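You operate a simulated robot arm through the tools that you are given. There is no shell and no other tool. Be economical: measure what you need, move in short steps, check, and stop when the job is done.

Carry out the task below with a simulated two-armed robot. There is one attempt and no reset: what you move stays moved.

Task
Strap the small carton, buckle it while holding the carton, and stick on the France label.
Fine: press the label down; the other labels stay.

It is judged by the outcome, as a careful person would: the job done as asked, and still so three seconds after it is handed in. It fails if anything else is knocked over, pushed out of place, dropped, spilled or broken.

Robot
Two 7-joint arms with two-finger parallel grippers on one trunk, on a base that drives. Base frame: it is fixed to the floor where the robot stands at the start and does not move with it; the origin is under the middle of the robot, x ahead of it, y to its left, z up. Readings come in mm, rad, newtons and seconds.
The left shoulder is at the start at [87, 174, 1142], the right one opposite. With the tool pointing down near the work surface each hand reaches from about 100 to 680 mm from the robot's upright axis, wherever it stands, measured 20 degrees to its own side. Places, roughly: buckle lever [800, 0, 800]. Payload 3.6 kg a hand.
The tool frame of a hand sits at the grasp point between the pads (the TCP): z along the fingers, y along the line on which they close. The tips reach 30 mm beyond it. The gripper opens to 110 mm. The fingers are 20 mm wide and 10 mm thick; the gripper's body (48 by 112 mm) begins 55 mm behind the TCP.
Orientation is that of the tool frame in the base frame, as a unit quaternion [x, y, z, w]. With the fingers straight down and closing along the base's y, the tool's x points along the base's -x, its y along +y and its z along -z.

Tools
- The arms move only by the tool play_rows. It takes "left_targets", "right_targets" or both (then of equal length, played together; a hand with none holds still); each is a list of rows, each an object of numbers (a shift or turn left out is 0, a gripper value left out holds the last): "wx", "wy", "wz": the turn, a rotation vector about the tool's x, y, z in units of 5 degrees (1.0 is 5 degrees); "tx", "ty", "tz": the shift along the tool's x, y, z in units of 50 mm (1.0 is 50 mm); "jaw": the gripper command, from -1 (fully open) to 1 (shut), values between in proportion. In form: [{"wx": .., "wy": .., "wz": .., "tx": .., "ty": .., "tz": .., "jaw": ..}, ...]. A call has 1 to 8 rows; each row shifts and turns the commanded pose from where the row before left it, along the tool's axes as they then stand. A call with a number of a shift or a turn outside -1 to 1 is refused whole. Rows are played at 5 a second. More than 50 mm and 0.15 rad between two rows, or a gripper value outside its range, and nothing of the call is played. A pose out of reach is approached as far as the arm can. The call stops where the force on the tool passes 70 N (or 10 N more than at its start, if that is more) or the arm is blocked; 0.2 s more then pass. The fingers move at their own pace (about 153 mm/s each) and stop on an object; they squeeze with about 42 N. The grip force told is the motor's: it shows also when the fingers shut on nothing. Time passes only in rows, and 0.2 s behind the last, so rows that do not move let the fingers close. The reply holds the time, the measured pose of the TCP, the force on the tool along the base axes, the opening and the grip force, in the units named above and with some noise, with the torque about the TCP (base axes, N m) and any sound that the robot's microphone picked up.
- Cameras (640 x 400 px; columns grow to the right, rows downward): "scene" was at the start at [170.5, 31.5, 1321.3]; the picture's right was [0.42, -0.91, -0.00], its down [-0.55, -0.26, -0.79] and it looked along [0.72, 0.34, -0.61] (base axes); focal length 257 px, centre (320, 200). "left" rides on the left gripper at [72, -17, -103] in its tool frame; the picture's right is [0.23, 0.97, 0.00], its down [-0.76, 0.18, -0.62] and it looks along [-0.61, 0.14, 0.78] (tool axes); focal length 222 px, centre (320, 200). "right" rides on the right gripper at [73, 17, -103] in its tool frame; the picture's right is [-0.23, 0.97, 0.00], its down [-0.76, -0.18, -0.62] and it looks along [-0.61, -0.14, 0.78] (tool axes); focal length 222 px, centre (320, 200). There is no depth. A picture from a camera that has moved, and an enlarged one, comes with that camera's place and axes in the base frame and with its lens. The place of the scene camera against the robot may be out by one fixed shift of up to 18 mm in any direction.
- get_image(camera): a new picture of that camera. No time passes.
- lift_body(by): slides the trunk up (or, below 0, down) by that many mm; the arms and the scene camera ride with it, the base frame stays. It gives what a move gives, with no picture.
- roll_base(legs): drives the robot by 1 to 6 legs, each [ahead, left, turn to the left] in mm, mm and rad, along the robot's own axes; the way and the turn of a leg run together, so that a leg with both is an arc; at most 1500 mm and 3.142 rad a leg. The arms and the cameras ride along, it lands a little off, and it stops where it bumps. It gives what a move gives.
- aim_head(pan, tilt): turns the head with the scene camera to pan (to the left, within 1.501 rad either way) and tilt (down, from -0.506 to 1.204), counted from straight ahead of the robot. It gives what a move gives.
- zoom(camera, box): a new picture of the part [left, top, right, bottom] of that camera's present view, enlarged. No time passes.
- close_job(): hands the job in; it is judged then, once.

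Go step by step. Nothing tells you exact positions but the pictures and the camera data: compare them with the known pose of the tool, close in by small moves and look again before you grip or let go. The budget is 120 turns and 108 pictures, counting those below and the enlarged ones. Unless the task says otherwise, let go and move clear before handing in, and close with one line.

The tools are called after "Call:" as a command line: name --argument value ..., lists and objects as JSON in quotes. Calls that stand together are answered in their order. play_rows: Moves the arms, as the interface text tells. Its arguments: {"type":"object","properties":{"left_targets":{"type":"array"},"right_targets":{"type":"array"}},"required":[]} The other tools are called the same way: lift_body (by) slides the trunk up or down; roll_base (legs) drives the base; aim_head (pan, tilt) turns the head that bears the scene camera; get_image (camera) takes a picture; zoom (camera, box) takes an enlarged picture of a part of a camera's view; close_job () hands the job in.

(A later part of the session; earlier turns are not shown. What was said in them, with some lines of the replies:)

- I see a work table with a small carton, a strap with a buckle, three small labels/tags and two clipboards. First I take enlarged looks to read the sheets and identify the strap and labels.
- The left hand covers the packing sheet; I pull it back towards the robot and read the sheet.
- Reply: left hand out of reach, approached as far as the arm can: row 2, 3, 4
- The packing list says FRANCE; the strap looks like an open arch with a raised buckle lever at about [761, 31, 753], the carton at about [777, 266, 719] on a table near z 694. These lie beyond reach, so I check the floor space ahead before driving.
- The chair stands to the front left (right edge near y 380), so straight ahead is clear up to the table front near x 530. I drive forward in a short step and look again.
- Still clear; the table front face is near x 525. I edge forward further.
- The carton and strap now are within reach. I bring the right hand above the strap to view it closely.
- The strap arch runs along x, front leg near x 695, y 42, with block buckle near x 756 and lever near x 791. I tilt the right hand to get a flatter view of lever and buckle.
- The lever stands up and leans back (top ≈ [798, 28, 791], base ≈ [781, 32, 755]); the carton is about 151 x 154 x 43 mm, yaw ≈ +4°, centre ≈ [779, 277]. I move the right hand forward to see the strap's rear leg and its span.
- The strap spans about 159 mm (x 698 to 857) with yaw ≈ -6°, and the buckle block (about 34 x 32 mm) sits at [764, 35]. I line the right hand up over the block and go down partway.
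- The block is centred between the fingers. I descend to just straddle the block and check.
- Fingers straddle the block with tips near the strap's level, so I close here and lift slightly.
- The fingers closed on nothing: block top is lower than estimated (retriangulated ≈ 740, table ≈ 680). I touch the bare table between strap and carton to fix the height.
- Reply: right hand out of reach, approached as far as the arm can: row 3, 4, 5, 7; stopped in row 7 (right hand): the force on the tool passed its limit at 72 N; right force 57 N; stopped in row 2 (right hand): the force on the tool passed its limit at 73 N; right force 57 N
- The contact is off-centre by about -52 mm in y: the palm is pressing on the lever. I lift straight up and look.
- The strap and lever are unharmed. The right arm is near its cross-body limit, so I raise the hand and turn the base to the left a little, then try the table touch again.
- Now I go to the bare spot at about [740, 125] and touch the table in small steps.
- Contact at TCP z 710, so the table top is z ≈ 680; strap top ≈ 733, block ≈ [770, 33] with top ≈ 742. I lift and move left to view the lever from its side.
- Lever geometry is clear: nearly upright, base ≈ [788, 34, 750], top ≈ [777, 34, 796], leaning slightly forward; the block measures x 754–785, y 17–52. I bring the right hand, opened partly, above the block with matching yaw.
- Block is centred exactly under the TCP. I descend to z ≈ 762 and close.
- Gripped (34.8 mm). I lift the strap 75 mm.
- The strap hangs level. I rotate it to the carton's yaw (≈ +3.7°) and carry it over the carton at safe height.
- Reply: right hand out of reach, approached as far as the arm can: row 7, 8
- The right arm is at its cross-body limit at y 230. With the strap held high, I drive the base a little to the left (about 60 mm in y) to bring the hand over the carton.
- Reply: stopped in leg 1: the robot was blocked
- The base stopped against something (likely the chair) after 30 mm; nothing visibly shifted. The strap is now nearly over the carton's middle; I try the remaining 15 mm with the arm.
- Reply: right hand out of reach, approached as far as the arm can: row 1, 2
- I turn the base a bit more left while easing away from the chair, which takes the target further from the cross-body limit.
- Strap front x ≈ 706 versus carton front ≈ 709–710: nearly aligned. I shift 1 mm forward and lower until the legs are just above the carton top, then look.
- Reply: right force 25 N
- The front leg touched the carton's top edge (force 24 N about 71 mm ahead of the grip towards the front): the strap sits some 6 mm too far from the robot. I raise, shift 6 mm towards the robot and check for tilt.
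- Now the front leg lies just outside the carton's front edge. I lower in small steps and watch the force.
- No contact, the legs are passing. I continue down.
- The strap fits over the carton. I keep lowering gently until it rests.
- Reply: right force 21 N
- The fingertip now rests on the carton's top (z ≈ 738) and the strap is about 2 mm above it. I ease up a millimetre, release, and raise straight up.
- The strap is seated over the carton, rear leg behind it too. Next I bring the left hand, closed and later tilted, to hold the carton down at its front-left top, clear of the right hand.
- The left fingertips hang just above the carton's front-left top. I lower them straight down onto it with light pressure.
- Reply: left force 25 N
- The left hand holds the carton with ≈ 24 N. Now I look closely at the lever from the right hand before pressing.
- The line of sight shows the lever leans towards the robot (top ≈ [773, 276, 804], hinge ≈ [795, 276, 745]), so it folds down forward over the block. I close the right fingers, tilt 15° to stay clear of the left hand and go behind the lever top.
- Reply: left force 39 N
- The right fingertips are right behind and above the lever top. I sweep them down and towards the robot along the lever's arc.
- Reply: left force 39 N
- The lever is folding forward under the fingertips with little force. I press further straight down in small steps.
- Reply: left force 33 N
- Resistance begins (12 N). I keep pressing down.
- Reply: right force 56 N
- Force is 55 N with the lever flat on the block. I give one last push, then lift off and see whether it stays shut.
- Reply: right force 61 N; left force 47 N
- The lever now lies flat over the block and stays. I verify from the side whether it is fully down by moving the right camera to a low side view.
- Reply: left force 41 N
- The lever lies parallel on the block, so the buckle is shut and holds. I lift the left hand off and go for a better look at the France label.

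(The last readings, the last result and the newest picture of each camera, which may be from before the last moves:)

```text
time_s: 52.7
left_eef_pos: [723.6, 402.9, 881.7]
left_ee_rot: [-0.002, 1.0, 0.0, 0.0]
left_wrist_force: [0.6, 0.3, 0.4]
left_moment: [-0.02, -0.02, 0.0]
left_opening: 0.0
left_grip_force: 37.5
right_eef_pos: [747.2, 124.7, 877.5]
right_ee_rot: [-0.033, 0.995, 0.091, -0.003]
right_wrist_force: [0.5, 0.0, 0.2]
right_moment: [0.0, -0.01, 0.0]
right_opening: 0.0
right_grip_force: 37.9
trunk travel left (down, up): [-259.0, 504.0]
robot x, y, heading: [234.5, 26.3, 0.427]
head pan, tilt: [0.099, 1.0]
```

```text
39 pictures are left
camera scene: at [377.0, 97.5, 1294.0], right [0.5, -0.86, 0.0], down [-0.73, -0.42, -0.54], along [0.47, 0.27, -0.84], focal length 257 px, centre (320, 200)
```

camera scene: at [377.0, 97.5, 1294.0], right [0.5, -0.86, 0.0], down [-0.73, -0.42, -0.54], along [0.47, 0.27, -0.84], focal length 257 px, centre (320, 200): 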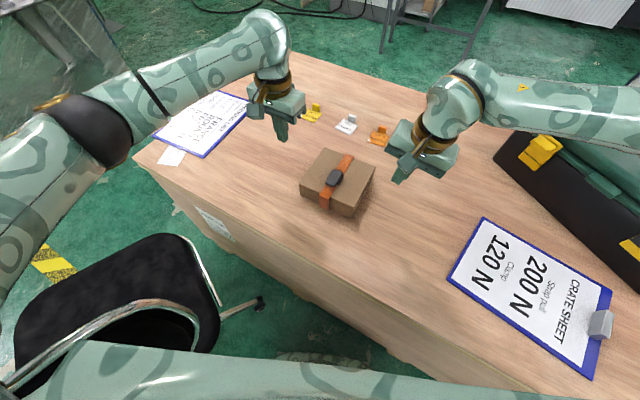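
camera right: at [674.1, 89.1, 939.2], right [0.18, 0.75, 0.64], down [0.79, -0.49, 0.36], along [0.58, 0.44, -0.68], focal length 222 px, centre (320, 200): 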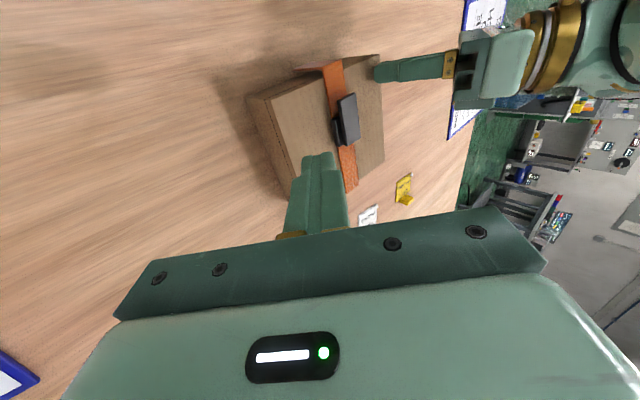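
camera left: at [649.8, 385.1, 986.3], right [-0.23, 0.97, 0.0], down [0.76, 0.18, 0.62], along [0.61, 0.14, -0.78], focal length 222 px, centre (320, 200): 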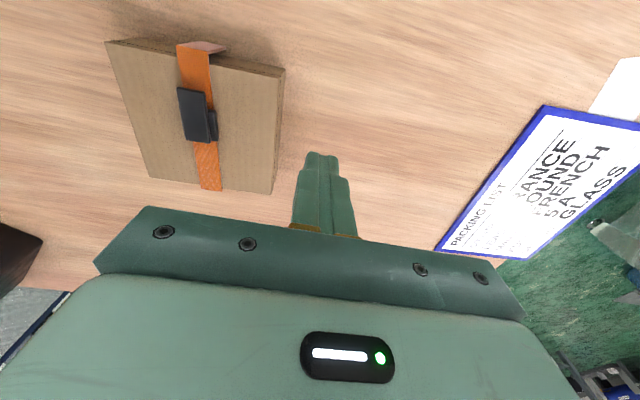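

The carton is still in place with strap buckled. I raise and draw back both hands, then turn the base right again so that the left arm faces the labels.

Call:
play_rows --left_targets '[{"tz": -0.7}, {"tz": -0.7}, {"tx": 0.5}, {"tx": 0.5}]' --right_targets '[{"tz": -0.9, "wx": 1}, {"tz": -0.9, "wx": 1}, {"tx": 0.9}, {"tx": 0.9}]'

Call:
roll_base --legs '[[0, 0, -0.25]]'

Call:
roll_base --legs '[[40, -25, 0]]'

```text
time_s: 53.7
left_eef_pos: [671.7, 400.2, 956.3]
left_ee_rot: [-0.001, 1.0, 0.0, 0.0]
left_wrist_force: [1.0, 0.2, 0.2]
left_moment: [0.02, -0.03, -0.04]
left_opening: 0.0
left_grip_force: 37.5
right_eef_pos: [655.6, 105.4, 961.6]
right_ee_rot: [-0.032, 0.999, 0.003, 0.001]
right_wrist_force: [-0.9, 0.1, -0.8]
right_moment: [0.01, 0.01, 0.01]
right_opening: 0.0
right_grip_force: 37.3
trunk travel left (down, up): [-259.0, 504.0]
robot x, y, heading: [235.6, 28.4, 0.432]
head pan, tilt: [0.099, 1.0]
```

```text
time_s: 55.0
left_eef_pos: [753.5, 276.8, 955.3]
left_ee_rot: [0.127, 0.992, 0.0, 0.0]
left_wrist_force: [-0.4, -0.3, 0.3]
left_moment: [0.0, 0.01, 0.04]
left_opening: 0.0
left_grip_force: 37.5
right_eef_pos: [662.3, -4.6, 962.0]
right_ee_rot: [0.096, 0.995, 0.003, 0.0]
right_wrist_force: [-0.6, -0.3, 0.5]
right_moment: [0.0, -0.04, 0.05]
right_opening: 0.0
right_grip_force: 36.8
trunk travel left (down, up): [-259.0, 504.0]
robot x, y, heading: [233.7, 27.4, 0.17]
head pan, tilt: [0.099, 1.0]
```

```text
time_s: 55.9
left_eef_pos: [799.9, 261.0, 955.2]
left_ee_rot: [0.128, 0.992, -0.001, -0.001]
left_wrist_force: [-0.1, 0.5, -0.9]
left_moment: [0.01, 0.03, 0.0]
left_opening: 0.1
left_grip_force: 37.5
right_eef_pos: [705.8, -20.5, 960.9]
right_ee_rot: [0.097, 0.995, 0.004, -0.001]
right_wrist_force: [0.5, 0.4, -0.2]
right_moment: [-0.04, 0.02, -0.03]
right_opening: 0.0
right_grip_force: 37.7
trunk travel left (down, up): [-259.0, 504.0]
robot x, y, heading: [278.9, 9.8, 0.173]
head pan, tilt: [0.099, 1.0]
```

Not blocked. I go another 30 mm ahead and lower the trunk for longer reach, then look from the left hand moved towards the labels.

Call:
roll_base --legs '[[30, -5, 0]]'

Call:
play_rows --left_targets '[{"wz": -1, "tx": -0.2, "ty": 0.4}, {"wz": -1, "tx": -0.3, "ty": 0.5}, {"wz": -1, "tx": -0.3, "ty": 0.5}, {"tx": -0.3, "ty": 0.4}]'

Call:
get_image --camera "left"

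```text
time_s: 56.7
left_eef_pos: [829.2, 259.9, 954.4]
left_ee_rot: [0.129, 0.992, -0.001, -0.001]
left_wrist_force: [1.3, -0.5, -0.6]
left_moment: [-0.01, 0.04, 0.02]
left_opening: 0.0
left_grip_force: 38.1
right_eef_pos: [737.2, -21.2, 961.0]
right_ee_rot: [0.097, 0.995, 0.003, 0.0]
right_wrist_force: [0.5, 0.6, -0.2]
right_moment: [0.05, 0.03, -0.01]
right_opening: 0.0
right_grip_force: 38.1
trunk travel left (down, up): [-259.0, 504.0]
robot x, y, heading: [309.0, 11.3, 0.165]
head pan, tilt: [0.099, 1.0]
```

```text
time_s: 57.7
left_eef_pos: [893.0, 342.7, 952.1]
left_ee_rot: [-0.002, 1.0, 0.0, 0.0]
left_wrist_force: [-0.4, -0.7, -0.3]
left_moment: [0.04, -0.01, -0.01]
left_opening: 0.2
left_grip_force: 37.3
right_eef_pos: [736.2, -20.8, 961.0]
right_ee_rot: [0.098, 0.995, 0.004, -0.001]
right_wrist_force: [0.1, 1.1, -0.7]
right_moment: [-0.01, 0.0, 0.03]
right_opening: 0.0
right_grip_force: 37.8
trunk travel left (down, up): [-259.0, 504.0]
robot x, y, heading: [308.8, 15.6, 0.169]
head pan, tilt: [0.099, 1.0]
```

```text
38 pictures are left
camera left: at [821.0, 327.5, 1056.8], right [-0.23, 0.97, 0.0], down [0.76, 0.18, 0.62], along [0.61, 0.14, -0.78], focal length 222 px, centre (320, 200)
```

left: 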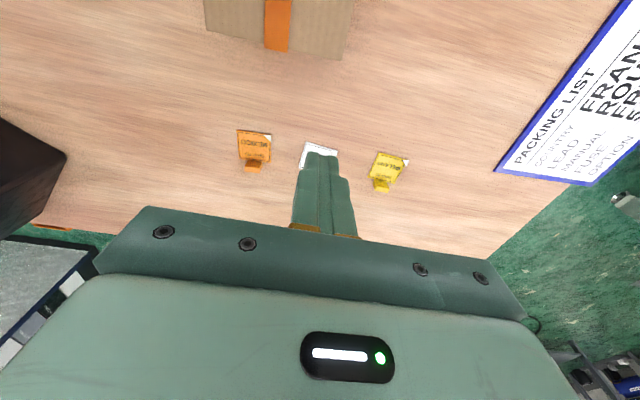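

Call:
zoom --camera "left" --box '[220, 110, 420, 210]'

```text
3.20 times, centred on (320, 160) of left
camera zoom: at [821.0, 327.5, 1056.8], right [-0.23, 0.97, 0.0], down [0.76, 0.18, 0.62], along [0.61, 0.14, -0.78], focal length 711 px, centre (320, 328)
```

zoom: 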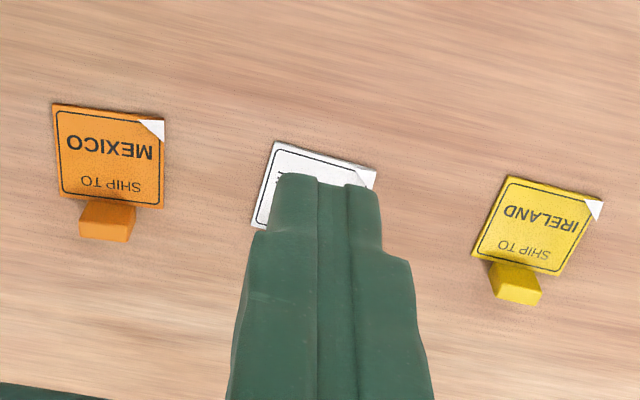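

The France label is about 58 x 58 mm, centre ≈ [1021, 369], with its tab at the far edge ≈ [1056, 367]. That needs a forward-tilted hand with the trunk lower, so I raise the hands, tilt the left, and lower the trunk.

Call:
play_rows --left_targets '[{"tz": -0.9}, {"tz": -0.9}, {"wy": -1}, {"wy": -1}, {"wy": -1}, {"wy": -1}, {"wy": -1}, {"wy": -1}]' --right_targets '[{"tz": -0.9}, {"tz": -0.9}, {"tz": -0.9}, {"tx": 0.5}, {"tx": 0.5}, {}, {}, {}]'

Call:
lift_body --by -180

Call:
get_image --camera "left"

```text
time_s: 59.5
left_eef_pos: [894.5, 342.8, 1045.3]
left_ee_rot: [-0.002, 0.966, 0.0, 0.26]
left_wrist_force: [1.2, -0.2, -1.2]
left_moment: [-0.02, -0.01, 0.02]
left_opening: 0.1
left_grip_force: 38.0
right_eef_pos: [687.3, -11.4, 1096.1]
right_ee_rot: [0.098, 0.995, 0.003, 0.001]
right_wrist_force: [-0.6, 0.4, 0.9]
right_moment: [-0.02, -0.03, -0.03]
right_opening: 0.0
right_grip_force: 37.8
trunk travel left (down, up): [-259.0, 504.0]
robot x, y, heading: [310.5, 12.0, 0.172]
head pan, tilt: [0.099, 1.0]
```

```text
time_s: 61.5
left_eef_pos: [891.7, 342.1, 866.2]
left_ee_rot: [-0.002, 0.966, 0.0, 0.26]
left_wrist_force: [0.8, 0.4, -0.2]
left_moment: [0.0, 0.0, 0.0]
left_opening: 0.3
left_grip_force: 37.6
right_eef_pos: [686.1, -12.4, 916.6]
right_ee_rot: [0.097, 0.995, 0.004, 0.002]
right_wrist_force: [0.6, -0.1, -0.3]
right_moment: [0.02, 0.02, 0.0]
right_opening: 0.1
right_grip_force: 37.6
trunk travel left (down, up): [-79.0, 684.0]
robot x, y, heading: [306.0, 13.0, 0.165]
head pan, tilt: [0.099, 1.0]
```

```text
36 pictures are left
camera left: at [778.1, 325.0, 919.9], right [-0.2, 0.97, -0.11], down [0.35, 0.18, 0.92], along [0.92, 0.14, -0.37], focal length 222 px, centre (320, 200)
```

left: 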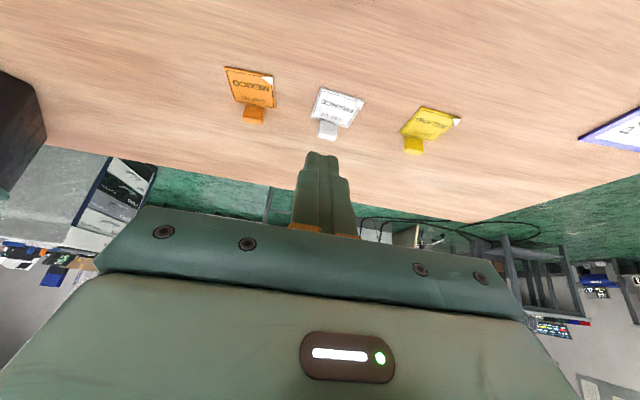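

Call:
zoom --camera "left" --box '[290, 70, 390, 150]'

Call:
get_image --camera "scene"

```text
5.00 times, centred on (340, 110) of left
camera zoom: at [778.1, 325.0, 919.9], right [-0.2, 0.97, -0.11], down [0.35, 0.18, 0.92], along [0.92, 0.14, -0.37], focal length 1111 px, centre (220, 650)
```

zoom: 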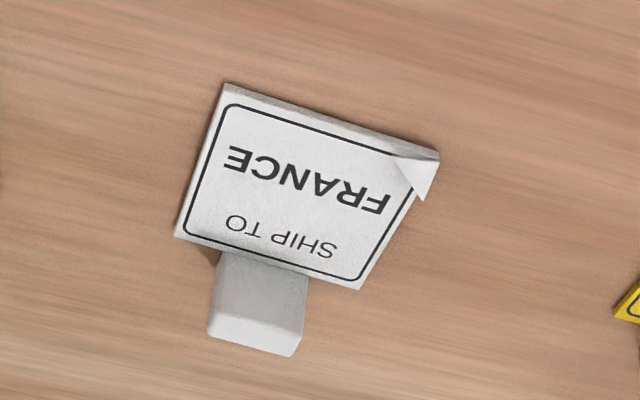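

```text
34 pictures are left
camera scene: at [564.5, 58.1, 1104.4], right [0.27, -0.96, 0.0], down [-0.81, -0.22, -0.54], along [0.52, 0.14, -0.84], focal length 257 px, centre (320, 200)
```

scene: 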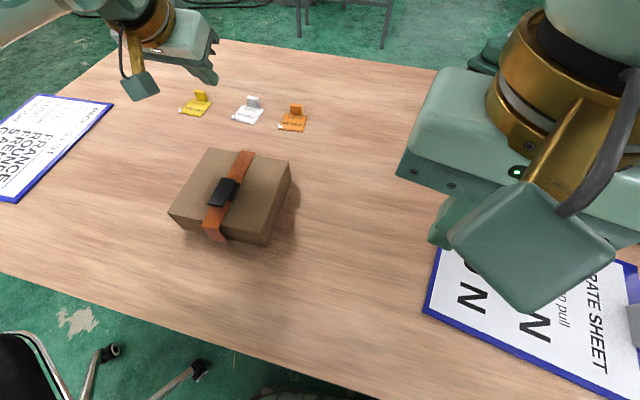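

The tab is an upright block about 28 mm wide, 10 mm thick, 23 mm tall at ≈ [1057, 365]. I tilt the left hand to 45°, open it, align to the label's yaw (-4°) and come to a point above the tab.

Call:
play_rows --left_targets '[{"wy": -1, "jaw": -0.1}, {"wy": -1}, {"wy": -1}, {"wx": 0.54, "wz": 0.54}, {"tz": 0.89, "tx": -0.145, "ty": 0.115}, {"tz": 0.89, "tx": -0.145, "ty": 0.115}, {"tz": 0.89, "tx": -0.145, "ty": 0.115}, {"tz": 0.89, "tx": -0.145, "ty": 0.115}]'

Call:
get_image --camera "left"

```text
time_s: 63.3
left_eef_pos: [1039.5, 358.7, 758.5]
left_ee_rot: [0.028, 0.923, -0.011, 0.383]
left_wrist_force: [0.5, -0.9, -0.4]
left_moment: [0.0, -0.01, -0.03]
left_opening: 60.4
left_grip_force: 0.1
right_eef_pos: [687.6, -11.3, 916.1]
right_ee_rot: [0.098, 0.995, 0.003, 0.0]
right_wrist_force: [0.1, 0.2, -0.2]
right_moment: [-0.01, 0.01, -0.01]
right_opening: 0.0
right_grip_force: 38.1
trunk travel left (down, up): [-79.0, 684.0]
robot x, y, heading: [306.3, 9.3, 0.171]
head pan, tilt: [0.099, 1.0]
```

```text
33 pictures are left
camera left: at [914.4, 349.9, 780.6], right [-0.1, 0.98, -0.16], down [0.11, 0.17, 0.98], along [0.99, 0.08, -0.12], focal length 222 px, centre (320, 200)
```

left: 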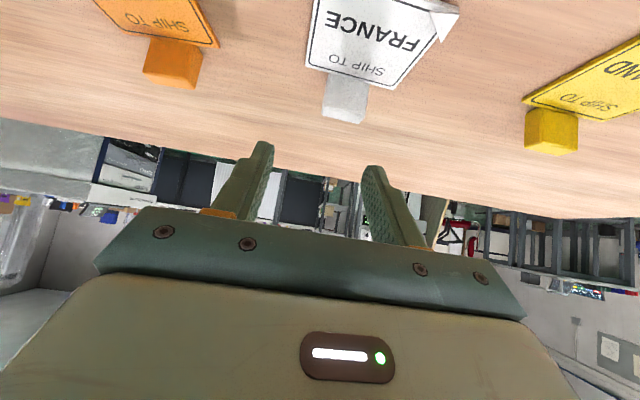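

Reach works. The tab's centre is y ≈ 367, so I correct y by 9 mm and lower most of the way, then look.

Call:
play_rows --left_targets '[{"ty": 0.185}, {"tx": 0.21, "tz": 0.2}, {"tx": 0.22, "tz": 0.2}]'

Call:
zoom --camera "left" --box '[220, 20, 460, 220]'

```text
time_s: 64.1
left_eef_pos: [1040.0, 367.8, 729.3]
left_ee_rot: [0.029, 0.923, -0.013, 0.383]
left_wrist_force: [0.0, 0.8, 0.0]
left_moment: [0.01, -0.02, 0.01]
left_opening: 60.3
left_grip_force: 0.1
right_eef_pos: [686.2, -12.6, 916.6]
right_ee_rot: [0.097, 0.995, 0.004, 0.0]
right_wrist_force: [-0.8, -0.6, -0.6]
right_moment: [-0.01, 0.01, 0.01]
right_opening: 0.2
right_grip_force: 37.7
trunk travel left (down, up): [-79.0, 684.0]
robot x, y, heading: [309.0, 7.7, 0.167]
head pan, tilt: [0.099, 1.0]
```

```text
2.00 times, centred on (340, 120) of left
camera zoom: at [914.5, 357.5, 752.1], right [-0.1, 0.98, -0.16], down [0.11, 0.17, 0.98], along [0.99, 0.08, -0.12], focal length 444 px, centre (280, 360)
```

zoom: 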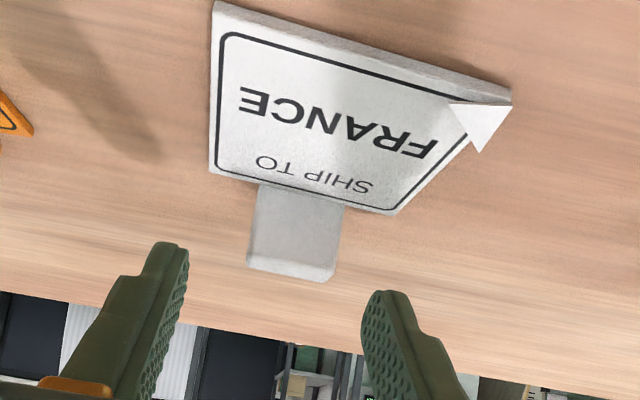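

Tab lies between the fingers. I lower 14 mm more and close.

Call:
play_rows --left_targets '[{"tx": 0.1, "tz": 0.1}, {"tx": 0.1, "tz": 0.1}, {}]'

Call:
play_rows --left_targets '[{"jaw": 1}, {}, {}]'

Call:
zoom --camera "left" --box '[220, 20, 460, 220]'

```text
time_s: 64.9
left_eef_pos: [1039.2, 366.1, 715.6]
left_ee_rot: [0.029, 0.923, -0.012, 0.383]
left_wrist_force: [-0.6, -0.1, -0.6]
left_moment: [-0.01, 0.03, -0.01]
left_opening: 60.7
left_grip_force: 0.1
right_eef_pos: [687.8, -12.0, 917.3]
right_ee_rot: [0.098, 0.995, 0.004, 0.0]
right_wrist_force: [-0.2, 0.4, 0.1]
right_moment: [-0.05, 0.01, -0.02]
right_opening: 0.0
right_grip_force: 37.8
trunk travel left (down, up): [-79.0, 684.0]
robot x, y, heading: [306.6, 13.4, 0.173]
head pan, tilt: [0.099, 1.0]
```

```text
time_s: 65.7
left_eef_pos: [1039.6, 366.3, 714.9]
left_ee_rot: [0.029, 0.923, -0.012, 0.383]
left_wrist_force: [-0.2, 0.5, -0.4]
left_moment: [0.0, -0.02, 0.02]
left_opening: 25.8
left_grip_force: 42.6
right_eef_pos: [687.2, -12.2, 917.3]
right_ee_rot: [0.097, 0.995, 0.004, 0.001]
right_wrist_force: [0.7, 0.5, -0.3]
right_moment: [-0.02, -0.01, 0.03]
right_opening: 0.0
right_grip_force: 37.8
trunk travel left (down, up): [-79.0, 684.0]
robot x, y, heading: [304.5, 9.9, 0.168]
head pan, tilt: [0.099, 1.0]
```

```text
2.00 times, centred on (340, 120) of left
camera zoom: at [914.1, 357.2, 737.4], right [-0.1, 0.98, -0.16], down [0.11, 0.17, 0.98], along [0.99, 0.08, -0.12], focal length 444 px, centre (280, 360)
```

zoom: 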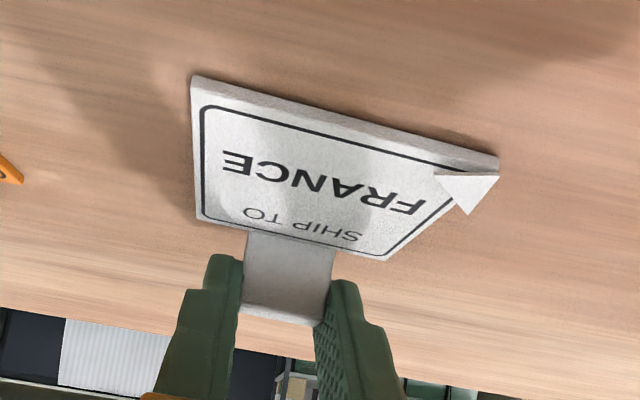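

Gripped (25.8 mm). I lift it straight up.

Call:
play_rows --left_targets '[{"tx": -0.1, "tz": -0.1}, {"tx": -0.3, "tz": -0.3}, {"tx": -0.5, "tz": -0.5}, {"tx": -0.5, "tz": -0.5}]'

Call:
get_image --camera "left"

Call:
get_image --camera "scene"

```text
time_s: 66.7
left_eef_pos: [1037.1, 365.6, 813.6]
left_ee_rot: [0.028, 0.923, -0.011, 0.383]
left_wrist_force: [0.2, -0.3, 0.0]
left_moment: [-0.04, -0.04, 0.03]
left_opening: 26.0
left_grip_force: 41.8
right_eef_pos: [686.9, -12.8, 916.6]
right_ee_rot: [0.097, 0.995, 0.006, 0.0]
right_wrist_force: [0.7, -1.3, -0.4]
right_moment: [0.02, 0.02, 0.02]
right_opening: 0.1
right_grip_force: 37.9
trunk travel left (down, up): [-79.0, 684.0]
robot x, y, heading: [305.5, 13.7, 0.169]
head pan, tilt: [0.099, 1.0]
```

```text
30 pictures are left
camera left: at [911.7, 356.5, 836.3], right [-0.1, 0.98, -0.16], down [0.11, 0.17, 0.98], along [0.99, 0.08, -0.12], focal length 222 px, centre (320, 200)
```

left: 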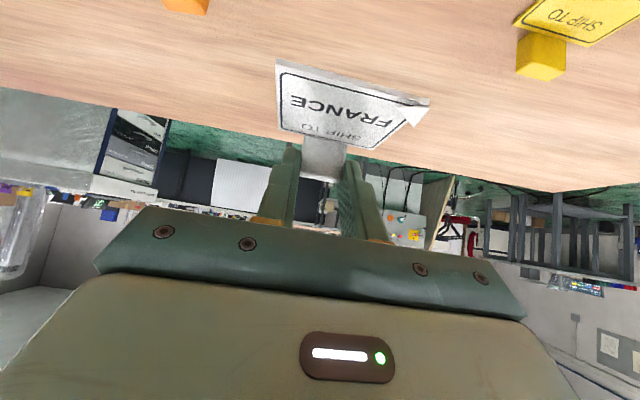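

```text
29 pictures are left
camera scene: at [564.9, 58.0, 1104.2], right [0.27, -0.96, 0.0], down [-0.81, -0.22, -0.54], along [0.52, 0.14, -0.84], focal length 257 px, centre (320, 200)
```

scene: 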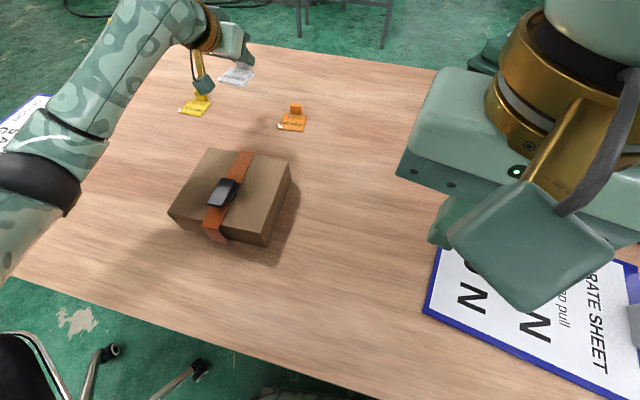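

The label hangs level from its tab. I swing it to the carton's yaw and carry it back above the carton's left half.

Call:
play_rows --left_targets '[{"wx": -0.48, "wz": -0.48}, {"wx": -0.48, "wz": -0.48}, {"tx": 0.477, "ty": -0.096, "tz": -0.647}, {"tx": 0.477, "ty": -0.096, "tz": -0.647}, {"tx": 0.477, "ty": -0.096, "tz": -0.647}, {"tx": 0.477, "ty": -0.096, "tz": -0.647}, {"tx": 0.477, "ty": -0.096, "tz": -0.647}, {"tx": 0.477, "ty": -0.096, "tz": -0.647}]'

Call:
get_image --camera "left"

Call:
zoom --camera "scene" --box '[130, 100, 330, 260]'

```text
time_s: 68.5
left_eef_pos: [800.0, 317.7, 850.7]
left_ee_rot: [-0.026, 0.924, 0.011, 0.382]
left_wrist_force: [0.0, 0.4, 0.7]
left_moment: [-0.03, -0.02, -0.01]
left_opening: 25.9
left_grip_force: 41.4
right_eef_pos: [685.3, -13.0, 917.3]
right_ee_rot: [0.098, 0.995, 0.005, 0.001]
right_wrist_force: [0.0, -0.2, -0.2]
right_moment: [0.02, -0.01, 0.0]
right_opening: 0.0
right_grip_force: 37.4
trunk travel left (down, up): [-79.0, 684.0]
robot x, y, heading: [302.4, 11.0, 0.17]
head pan, tilt: [0.099, 1.0]
```

```text
28 pictures are left
camera left: at [677.8, 295.1, 872.5], right [-0.21, 0.96, -0.16], down [0.09, 0.18, 0.98], along [0.97, 0.2, -0.12], focal length 222 px, centre (320, 200)
```

left: 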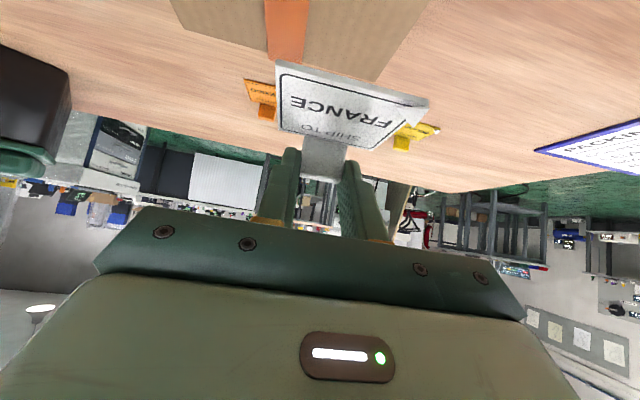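

```text
2.50 times, centred on (230, 180) of scene
camera zoom: at [564.7, 58.1, 1104.2], right [0.27, -0.96, 0.0], down [-0.81, -0.22, -0.54], along [0.52, 0.14, -0.84], focal length 642 px, centre (545, 250)
```

zoom: 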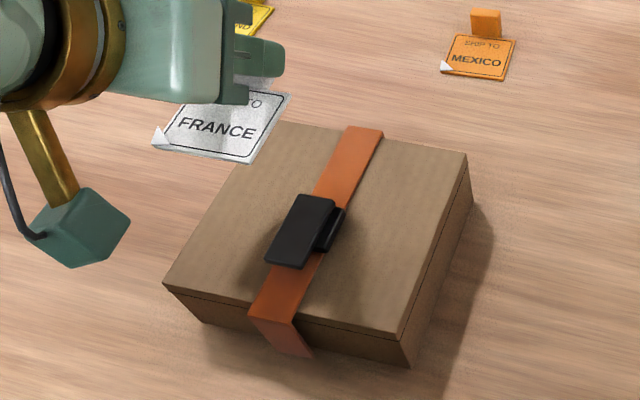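

The label is above the left half; free top area beside the buckle is y ≈ 295–358. I target label centre ≈ [800, 327] and lower to 15 mm above the carton, then check.

Call:
play_rows --left_targets '[{"tx": 0.193, "ty": 0.052, "tz": 0.372}, {"tx": 0.193, "ty": 0.052, "tz": 0.372}, {"tx": 0.193, "ty": 0.052, "tz": 0.372}, {}]'

Call:
zoom --camera "left" --box '[200, 0, 480, 200]'

Call:
zoom --camera "scene" --box '[150, 120, 310, 250]'

```text
time_s: 69.5
left_eef_pos: [822.1, 329.5, 790.1]
left_ee_rot: [-0.026, 0.924, 0.01, 0.382]
left_wrist_force: [0.6, 0.7, 0.4]
left_moment: [0.03, 0.01, 0.02]
left_opening: 25.8
left_grip_force: 42.2
right_eef_pos: [685.7, -13.5, 916.5]
right_ee_rot: [0.098, 0.995, 0.004, 0.0]
right_wrist_force: [-1.4, 0.6, -0.7]
right_moment: [0.02, 0.01, 0.01]
right_opening: 0.0
right_grip_force: 37.9
trunk travel left (down, up): [-79.0, 684.0]
robot x, y, heading: [309.7, 9.6, 0.172]
head pan, tilt: [0.099, 1.0]
```

```text
2.00 times, centred on (340, 100) of left
camera zoom: at [697.6, 305.7, 813.0], right [-0.21, 0.96, -0.16], down [0.09, 0.18, 0.98], along [0.97, 0.2, -0.12], focal length 444 px, centre (280, 400)
```

zoom: 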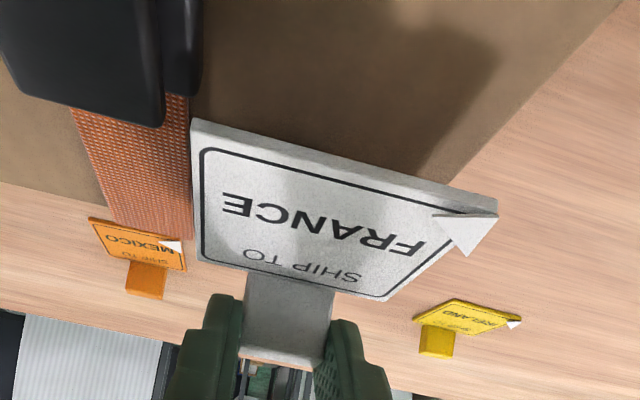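

```text
3.08 times, centred on (230, 185) of scene
camera zoom: at [565.0, 58.2, 1104.1], right [0.27, -0.96, 0.0], down [-0.81, -0.22, -0.54], along [0.52, 0.14, -0.84], focal length 790 px, centre (597, 246)
```

zoom: 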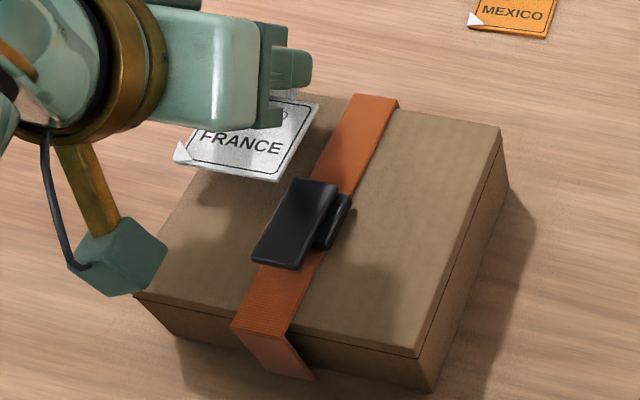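

On the left only about 59–60 mm is free beside the buckle; the right side has more room (≈ 66 mm). I raise the label over the lever and move it to the right half.

Call:
play_rows --left_targets '[{"tx": -0.4, "tz": -0.4}, {"ty": -0.66}, {"ty": -0.66}, {"ty": -0.64}, {"tx": 0.25, "tz": 0.25}, {}]'

Call:
zoom --camera "left" --box '[160, 0, 480, 200]'

Call:
zoom --camera "scene" --box '[150, 120, 310, 250]'

```text
time_s: 70.9
left_eef_pos: [827.1, 234.3, 802.5]
left_ee_rot: [-0.026, 0.923, 0.011, 0.383]
left_wrist_force: [0.2, -0.3, -0.8]
left_moment: [0.02, -0.01, 0.01]
left_opening: 25.9
left_grip_force: 41.8
right_eef_pos: [685.8, -12.3, 916.5]
right_ee_rot: [0.098, 0.995, 0.005, -0.001]
right_wrist_force: [0.1, -0.1, 0.4]
right_moment: [0.02, -0.01, 0.01]
right_opening: 0.0
right_grip_force: 37.8
trunk travel left (down, up): [-79.0, 684.0]
robot x, y, heading: [308.8, 11.0, 0.171]
head pan, tilt: [0.099, 1.0]
```

```text
2.00 times, centred on (320, 100) of left
camera zoom: at [704.2, 210.3, 825.2], right [-0.21, 0.96, -0.16], down [0.09, 0.18, 0.98], along [0.97, 0.2, -0.12], focal length 444 px, centre (320, 400)
```

zoom: 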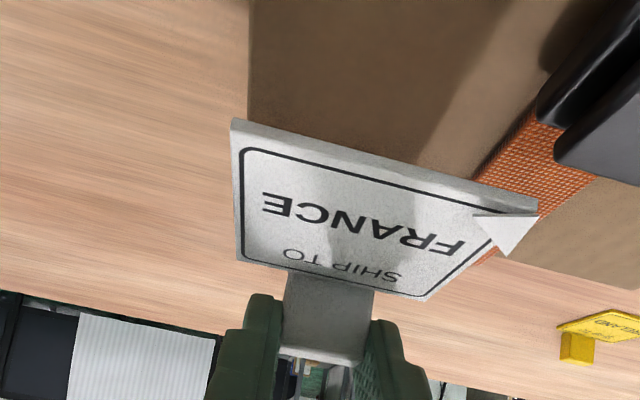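

```text
3.08 times, centred on (230, 185) of scene
camera zoom: at [565.1, 58.1, 1104.1], right [0.27, -0.96, 0.0], down [-0.81, -0.22, -0.54], along [0.52, 0.14, -0.84], focal length 790 px, centre (597, 246)
```

zoom: 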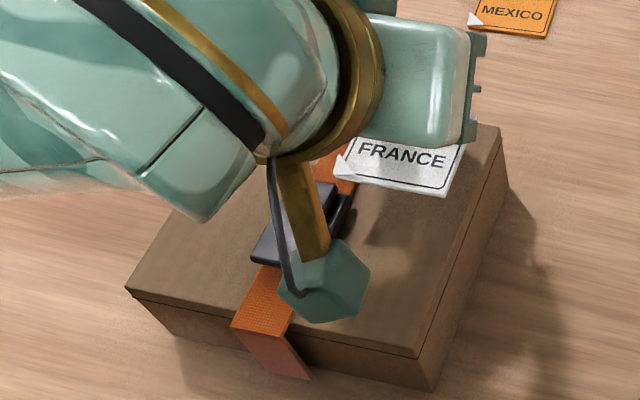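

The free strip on the right is y ≈ 201–266 and the label lies at 202–262. I shift it 8 mm forward (clear of the block) and 2 mm left, and lower to just above the surface.

Call:
play_rows --left_targets '[{"tx": -0.113, "ty": 0.03, "tz": 0.113}, {"tx": 0.17, "tz": 0.17}, {"tx": 0.15, "tz": 0.15}, {}]'

Call:
zoom --camera "left" --box '[160, 0, 480, 200]'

```text
time_s: 71.9
left_eef_pos: [836.3, 237.8, 779.3]
left_ee_rot: [-0.026, 0.924, 0.011, 0.382]
left_wrist_force: [0.3, 0.3, -0.4]
left_moment: [0.01, -0.02, 0.01]
left_opening: 25.9
left_grip_force: 42.5
right_eef_pos: [685.9, -11.7, 917.7]
right_ee_rot: [0.097, 0.995, 0.005, 0.0]
right_wrist_force: [-0.4, -1.1, -0.6]
right_moment: [-0.05, -0.03, -0.04]
right_opening: 0.1
right_grip_force: 37.4
trunk travel left (down, up): [-79.0, 684.0]
robot x, y, heading: [306.7, 13.4, 0.171]
head pan, tilt: [0.099, 1.0]
```

```text
2.00 times, centred on (320, 100) of left
camera zoom: at [713.0, 213.8, 801.6], right [-0.21, 0.96, -0.16], down [0.09, 0.18, 0.98], along [0.97, 0.2, -0.12], focal length 444 px, centre (320, 400)
```

zoom: 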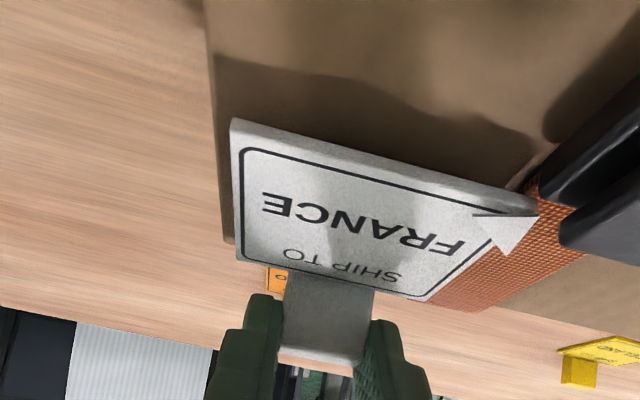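

I shift 2.5 mm back to the right and touch the label down in small steps.

Call:
play_rows --left_targets '[{"tx": -0.028, "ty": -0.05, "tz": 0.028}, {"tx": 0.04, "tz": 0.04}, {"tx": 0.03, "tz": 0.03}, {"tx": 0.03, "tz": 0.03}]'

Call:
zoom --camera "left" --box '[160, 0, 480, 200]'

```text
time_s: 72.9
left_eef_pos: [838.0, 235.0, 772.4]
left_ee_rot: [-0.025, 0.924, 0.01, 0.382]
left_wrist_force: [-0.4, -0.3, -0.1]
left_moment: [0.0, -0.01, -0.04]
left_opening: 26.1
left_grip_force: 41.6
right_eef_pos: [686.4, -11.9, 916.4]
right_ee_rot: [0.097, 0.995, 0.004, 0.001]
right_wrist_force: [0.8, -0.2, 0.4]
right_moment: [0.03, 0.02, 0.01]
right_opening: 0.0
right_grip_force: 37.6
trunk travel left (down, up): [-79.0, 684.0]
robot x, y, heading: [307.7, 12.4, 0.172]
head pan, tilt: [0.099, 1.0]
```

```text
2.00 times, centred on (320, 100) of left
camera zoom: at [714.7, 211.2, 795.4], right [-0.21, 0.96, -0.16], down [0.09, 0.18, 0.98], along [0.97, 0.2, -0.12], focal length 444 px, centre (320, 400)
```

zoom: 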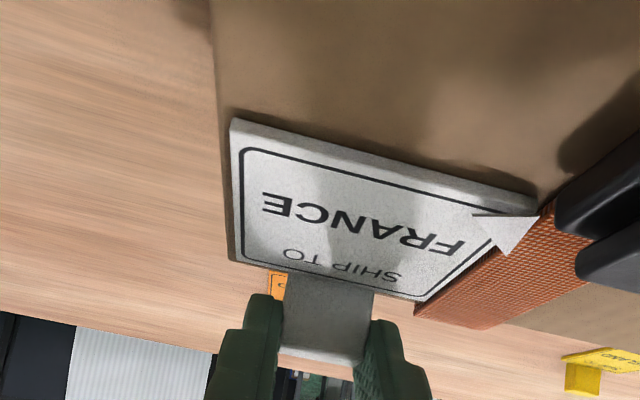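

The label sits neatly between carton edge and strap, almost touching. I lower the last bit until contact is felt.

Call:
play_rows --left_targets '[{"tx": 0.03, "tz": 0.03}, {"tx": 0.03, "tz": 0.03}, {}]'

```text
time_s: 73.7
left_eef_pos: [838.1, 234.7, 772.1]
left_ee_rot: [-0.026, 0.922, 0.01, 0.387]
left_wrist_force: [5.1, 3.8, 26.2]
left_moment: [0.02, 0.47, -0.03]
left_opening: 26.0
left_grip_force: 41.8
right_eef_pos: [685.4, -12.8, 916.6]
right_ee_rot: [0.098, 0.995, 0.004, 0.002]
right_wrist_force: [0.9, -0.3, -0.1]
right_moment: [-0.01, 0.03, -0.02]
right_opening: 0.1
right_grip_force: 37.5
trunk travel left (down, up): [-79.0, 684.0]
robot x, y, heading: [306.8, 11.4, 0.168]
head pan, tilt: [0.099, 1.0]
```

Contact is firm (26 N). I release gently and raise the hand straight up, then look.

Call:
play_rows --left_targets '[{"tx": -0.01, "tz": -0.01, "jaw": 0.25}, {}, {"tx": -0.2, "tz": -0.2}, {"tx": -0.5, "tz": -0.5}, {"tx": -0.5, "tz": -0.5}]'

Call:
zoom --camera "left" --box '[160, 0, 480, 200]'

Call:
zoom --camera "scene" --box '[150, 100, 310, 250]'

```text
time_s: 74.9
left_eef_pos: [835.5, 234.9, 853.5]
left_ee_rot: [-0.026, 0.923, 0.01, 0.383]
left_wrist_force: [1.0, 0.2, -0.2]
left_moment: [0.03, 0.0, -0.01]
left_opening: 41.3
left_grip_force: 0.1
right_eef_pos: [685.5, -13.1, 917.6]
right_ee_rot: [0.097, 0.995, 0.004, 0.0]
right_wrist_force: [0.2, 1.0, -0.1]
right_moment: [-0.01, 0.0, 0.03]
right_opening: 0.0
right_grip_force: 38.1
trunk travel left (down, up): [-79.0, 684.0]
robot x, y, heading: [306.6, 9.4, 0.171]
head pan, tilt: [0.099, 1.0]
```

```text
2.00 times, centred on (320, 100) of left
camera zoom: at [712.6, 211.9, 875.4], right [-0.21, 0.96, -0.16], down [0.09, 0.18, 0.98], along [0.97, 0.2, -0.12], focal length 444 px, centre (320, 400)
```

zoom: 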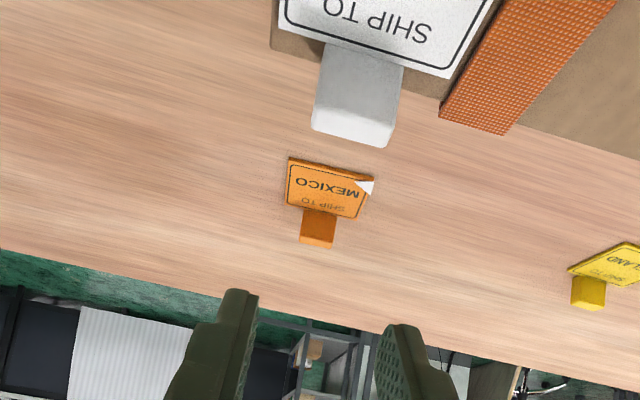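

```text
2.67 times, centred on (230, 175) of scene
camera zoom: at [564.8, 58.0, 1104.2], right [0.27, -0.96, 0.0], down [-0.81, -0.22, -0.54], along [0.52, 0.14, -0.84], focal length 685 px, centre (560, 267)
```

zoom: 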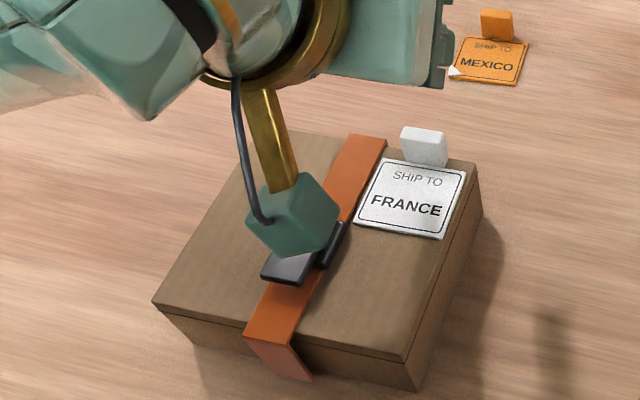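

The France label is on the carton beside the strap, tab at the rear, other labels untouched. Now I press it down: close the left fingers, straighten the hand and come above its middle.

Call:
play_rows --left_targets '[{"wy": 1, "jaw": 1}, {"wy": 1}, {"wy": 1}, {"wy": 1}, {"wy": 1}, {"wy": 1}, {"wy": 1}, {"wy": 1}]'

Call:
play_rows --left_targets '[{"wy": 1}, {"tx": 0.4}, {"tz": 0.6}, {"tz": 0.6}]'

Call:
get_image --camera "left"

```text
time_s: 76.7
left_eef_pos: [836.9, 233.7, 853.3]
left_ee_rot: [-0.027, 0.999, 0.001, 0.042]
left_wrist_force: [-0.6, 0.0, 0.0]
left_moment: [-0.02, 0.03, 0.01]
left_opening: 0.0
left_grip_force: 37.5
right_eef_pos: [686.2, -12.4, 917.1]
right_ee_rot: [0.097, 0.995, 0.004, 0.001]
right_wrist_force: [0.3, 0.8, -0.5]
right_moment: [0.01, 0.0, 0.03]
right_opening: 0.3
right_grip_force: 37.5
trunk travel left (down, up): [-79.0, 684.0]
robot x, y, heading: [311.4, 10.9, 0.165]
head pan, tilt: [0.099, 1.0]
```

```text
time_s: 77.7
left_eef_pos: [816.9, 234.4, 793.9]
left_ee_rot: [-0.028, 1.0, 0.0, 0.0]
left_wrist_force: [0.0, -0.1, 0.1]
left_moment: [-0.02, 0.0, -0.01]
left_opening: 0.2
left_grip_force: 37.3
right_eef_pos: [686.6, -10.9, 915.8]
right_ee_rot: [0.098, 0.995, 0.005, 0.0]
right_wrist_force: [-0.6, -0.1, -1.1]
right_moment: [-0.02, -0.01, 0.0]
right_opening: 0.0
right_grip_force: 37.7
trunk travel left (down, up): [-79.0, 684.0]
robot x, y, heading: [307.2, 7.1, 0.173]
head pan, tilt: [0.099, 1.0]
```

```text
18 pictures are left
camera left: at [745.5, 213.1, 896.8], right [-0.28, 0.96, 0.0], down [0.75, 0.22, 0.62], along [0.6, 0.18, -0.78], focal length 222 px, centre (320, 200)
```

left: 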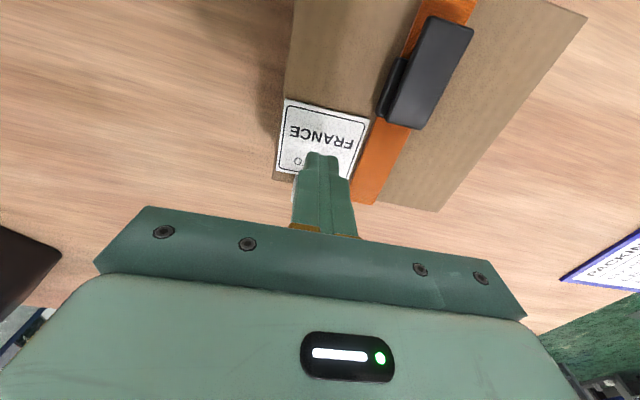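

Fingertips are above the label's middle. I press down gently to about 30–40 N.

Call:
play_rows --left_targets '[{"tz": 0.2}, {"tz": 0.15}, {"tz": 0.08}, {"tz": 0.05}, {"tz": 0.04}, {}]'

```text
time_s: 79.1
left_eef_pos: [816.9, 233.7, 770.1]
left_ee_rot: [-0.028, 1.0, 0.001, 0.002]
left_wrist_force: [3.4, 7.1, 25.1]
left_moment: [0.28, -0.1, 0.07]
left_opening: 0.0
left_grip_force: 38.5
right_eef_pos: [686.0, -11.9, 918.7]
right_ee_rot: [0.098, 0.995, 0.005, 0.002]
right_wrist_force: [0.1, -0.6, -0.4]
right_moment: [-0.02, -0.01, 0.02]
right_opening: 0.1
right_grip_force: 37.5
trunk travel left (down, up): [-79.0, 684.0]
robot x, y, heading: [311.0, 8.5, 0.169]
head pan, tilt: [0.099, 1.0]
```

Call:
play_rows --left_targets '[{"tz": 0.04}, {}, {}]'

Call:
play_rows --left_targets '[{"tz": -0.2}, {"tz": -0.9}, {"tz": -0.9}, {"tx": 0.8, "tz": -0.5}, {"tx": 0.8, "ty": 0.5}, {"tx": 0.8, "ty": 0.5}]'

Call:
get_image --camera "scene"

Call:
get_image --camera "left"

```text
time_s: 79.9
left_eef_pos: [816.7, 232.5, 771.0]
left_ee_rot: [-0.028, 1.0, -0.001, 0.005]
left_wrist_force: [4.3, 12.0, 48.7]
left_moment: [0.37, -0.08, 0.11]
left_opening: 0.0
left_grip_force: 37.6
right_eef_pos: [684.3, -12.0, 918.1]
right_ee_rot: [0.097, 0.995, 0.004, 0.002]
right_wrist_force: [0.1, 0.6, -0.5]
right_moment: [0.02, 0.0, 0.01]
right_opening: 0.0
right_grip_force: 38.0
trunk travel left (down, up): [-79.0, 684.0]
robot x, y, heading: [306.4, 10.8, 0.17]
head pan, tilt: [0.099, 1.0]
```

```text
time_s: 81.3
left_eef_pos: [694.1, 274.5, 889.6]
left_ee_rot: [-0.028, 1.0, 0.0, 0.0]
left_wrist_force: [-0.8, -0.4, -0.3]
left_moment: [0.0, -0.01, 0.01]
left_opening: 0.0
left_grip_force: 37.6
right_eef_pos: [686.0, -12.8, 916.4]
right_ee_rot: [0.097, 0.995, 0.005, 0.001]
right_wrist_force: [0.9, -0.1, -0.6]
right_moment: [0.0, -0.01, -0.04]
right_opening: 0.3
right_grip_force: 37.6
trunk travel left (down, up): [-79.0, 684.0]
robot x, y, heading: [307.9, 11.4, 0.173]
head pan, tilt: [0.099, 1.0]
```

```text
17 pictures are left
camera scene: at [564.4, 58.4, 1104.3], right [0.27, -0.96, 0.0], down [-0.81, -0.22, -0.54], along [0.52, 0.14, -0.84], focal length 257 px, centre (320, 200)
```

scene: 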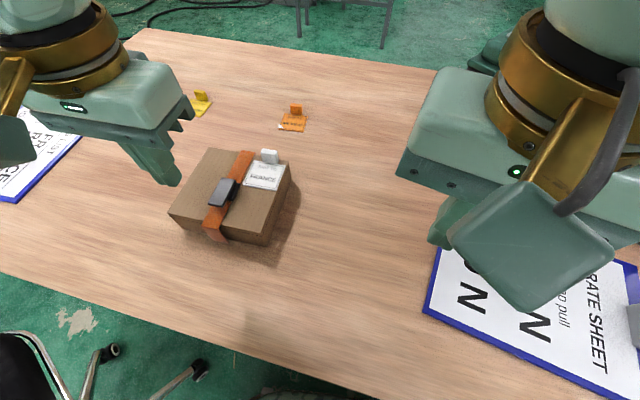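

```text
16 pictures are left
camera left: at [623.2, 252.4, 993.3], right [-0.28, 0.96, 0.0], down [0.75, 0.22, 0.62], along [0.6, 0.17, -0.78], focal length 222 px, centre (320, 200)
```

left: 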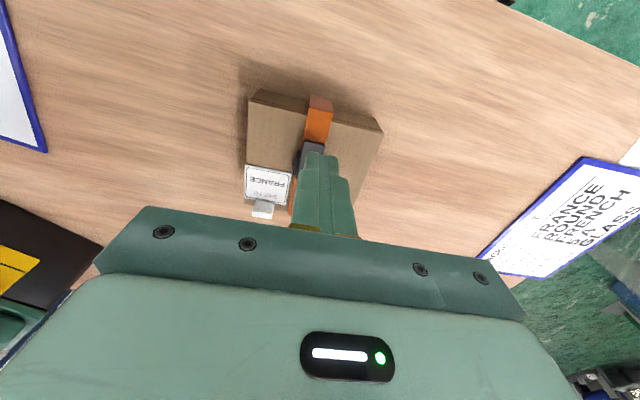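

The hands are clear. One last close look at lever, strap and label.

Call:
zoom --camera "scene" --box '[160, 135, 310, 250]'

```text
3.48 times, centred on (235, 192) of scene
camera zoom: at [564.4, 58.4, 1104.3], right [0.27, -0.96, 0.0], down [-0.81, -0.22, -0.54], along [0.52, 0.14, -0.84], focal length 893 px, centre (616, 226)
```

zoom: 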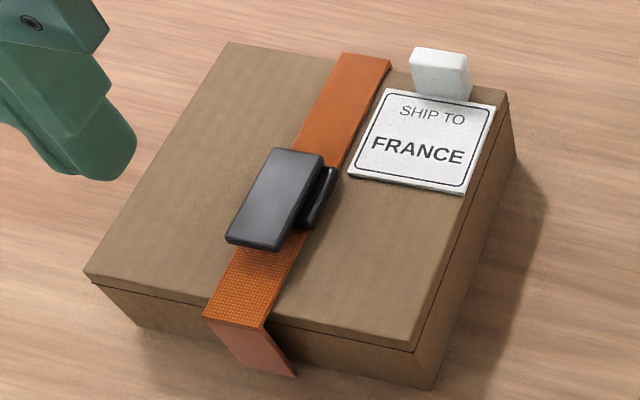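

I can see the strap around the carton, the lever folded flat on its block, the France label pressed flat beside it, and the other labels and sheets where they were. Both hands are open to the air and clear, so I hand the job in.

Call:
close_job

```text
The job is handed in.
```

I strapped the small carton, closed the buckle while the left hand held the carton down, and stuck the France label on top and pressed it down (about 49 N). The lever stayed shut when I lifted off and looked flat from the side, but no click was reported to confirm that it latched. The Ireland and Mexico labels look untouched. While I was repositioning, the base stopped against something, probably the chair, and I saw no visible shift.
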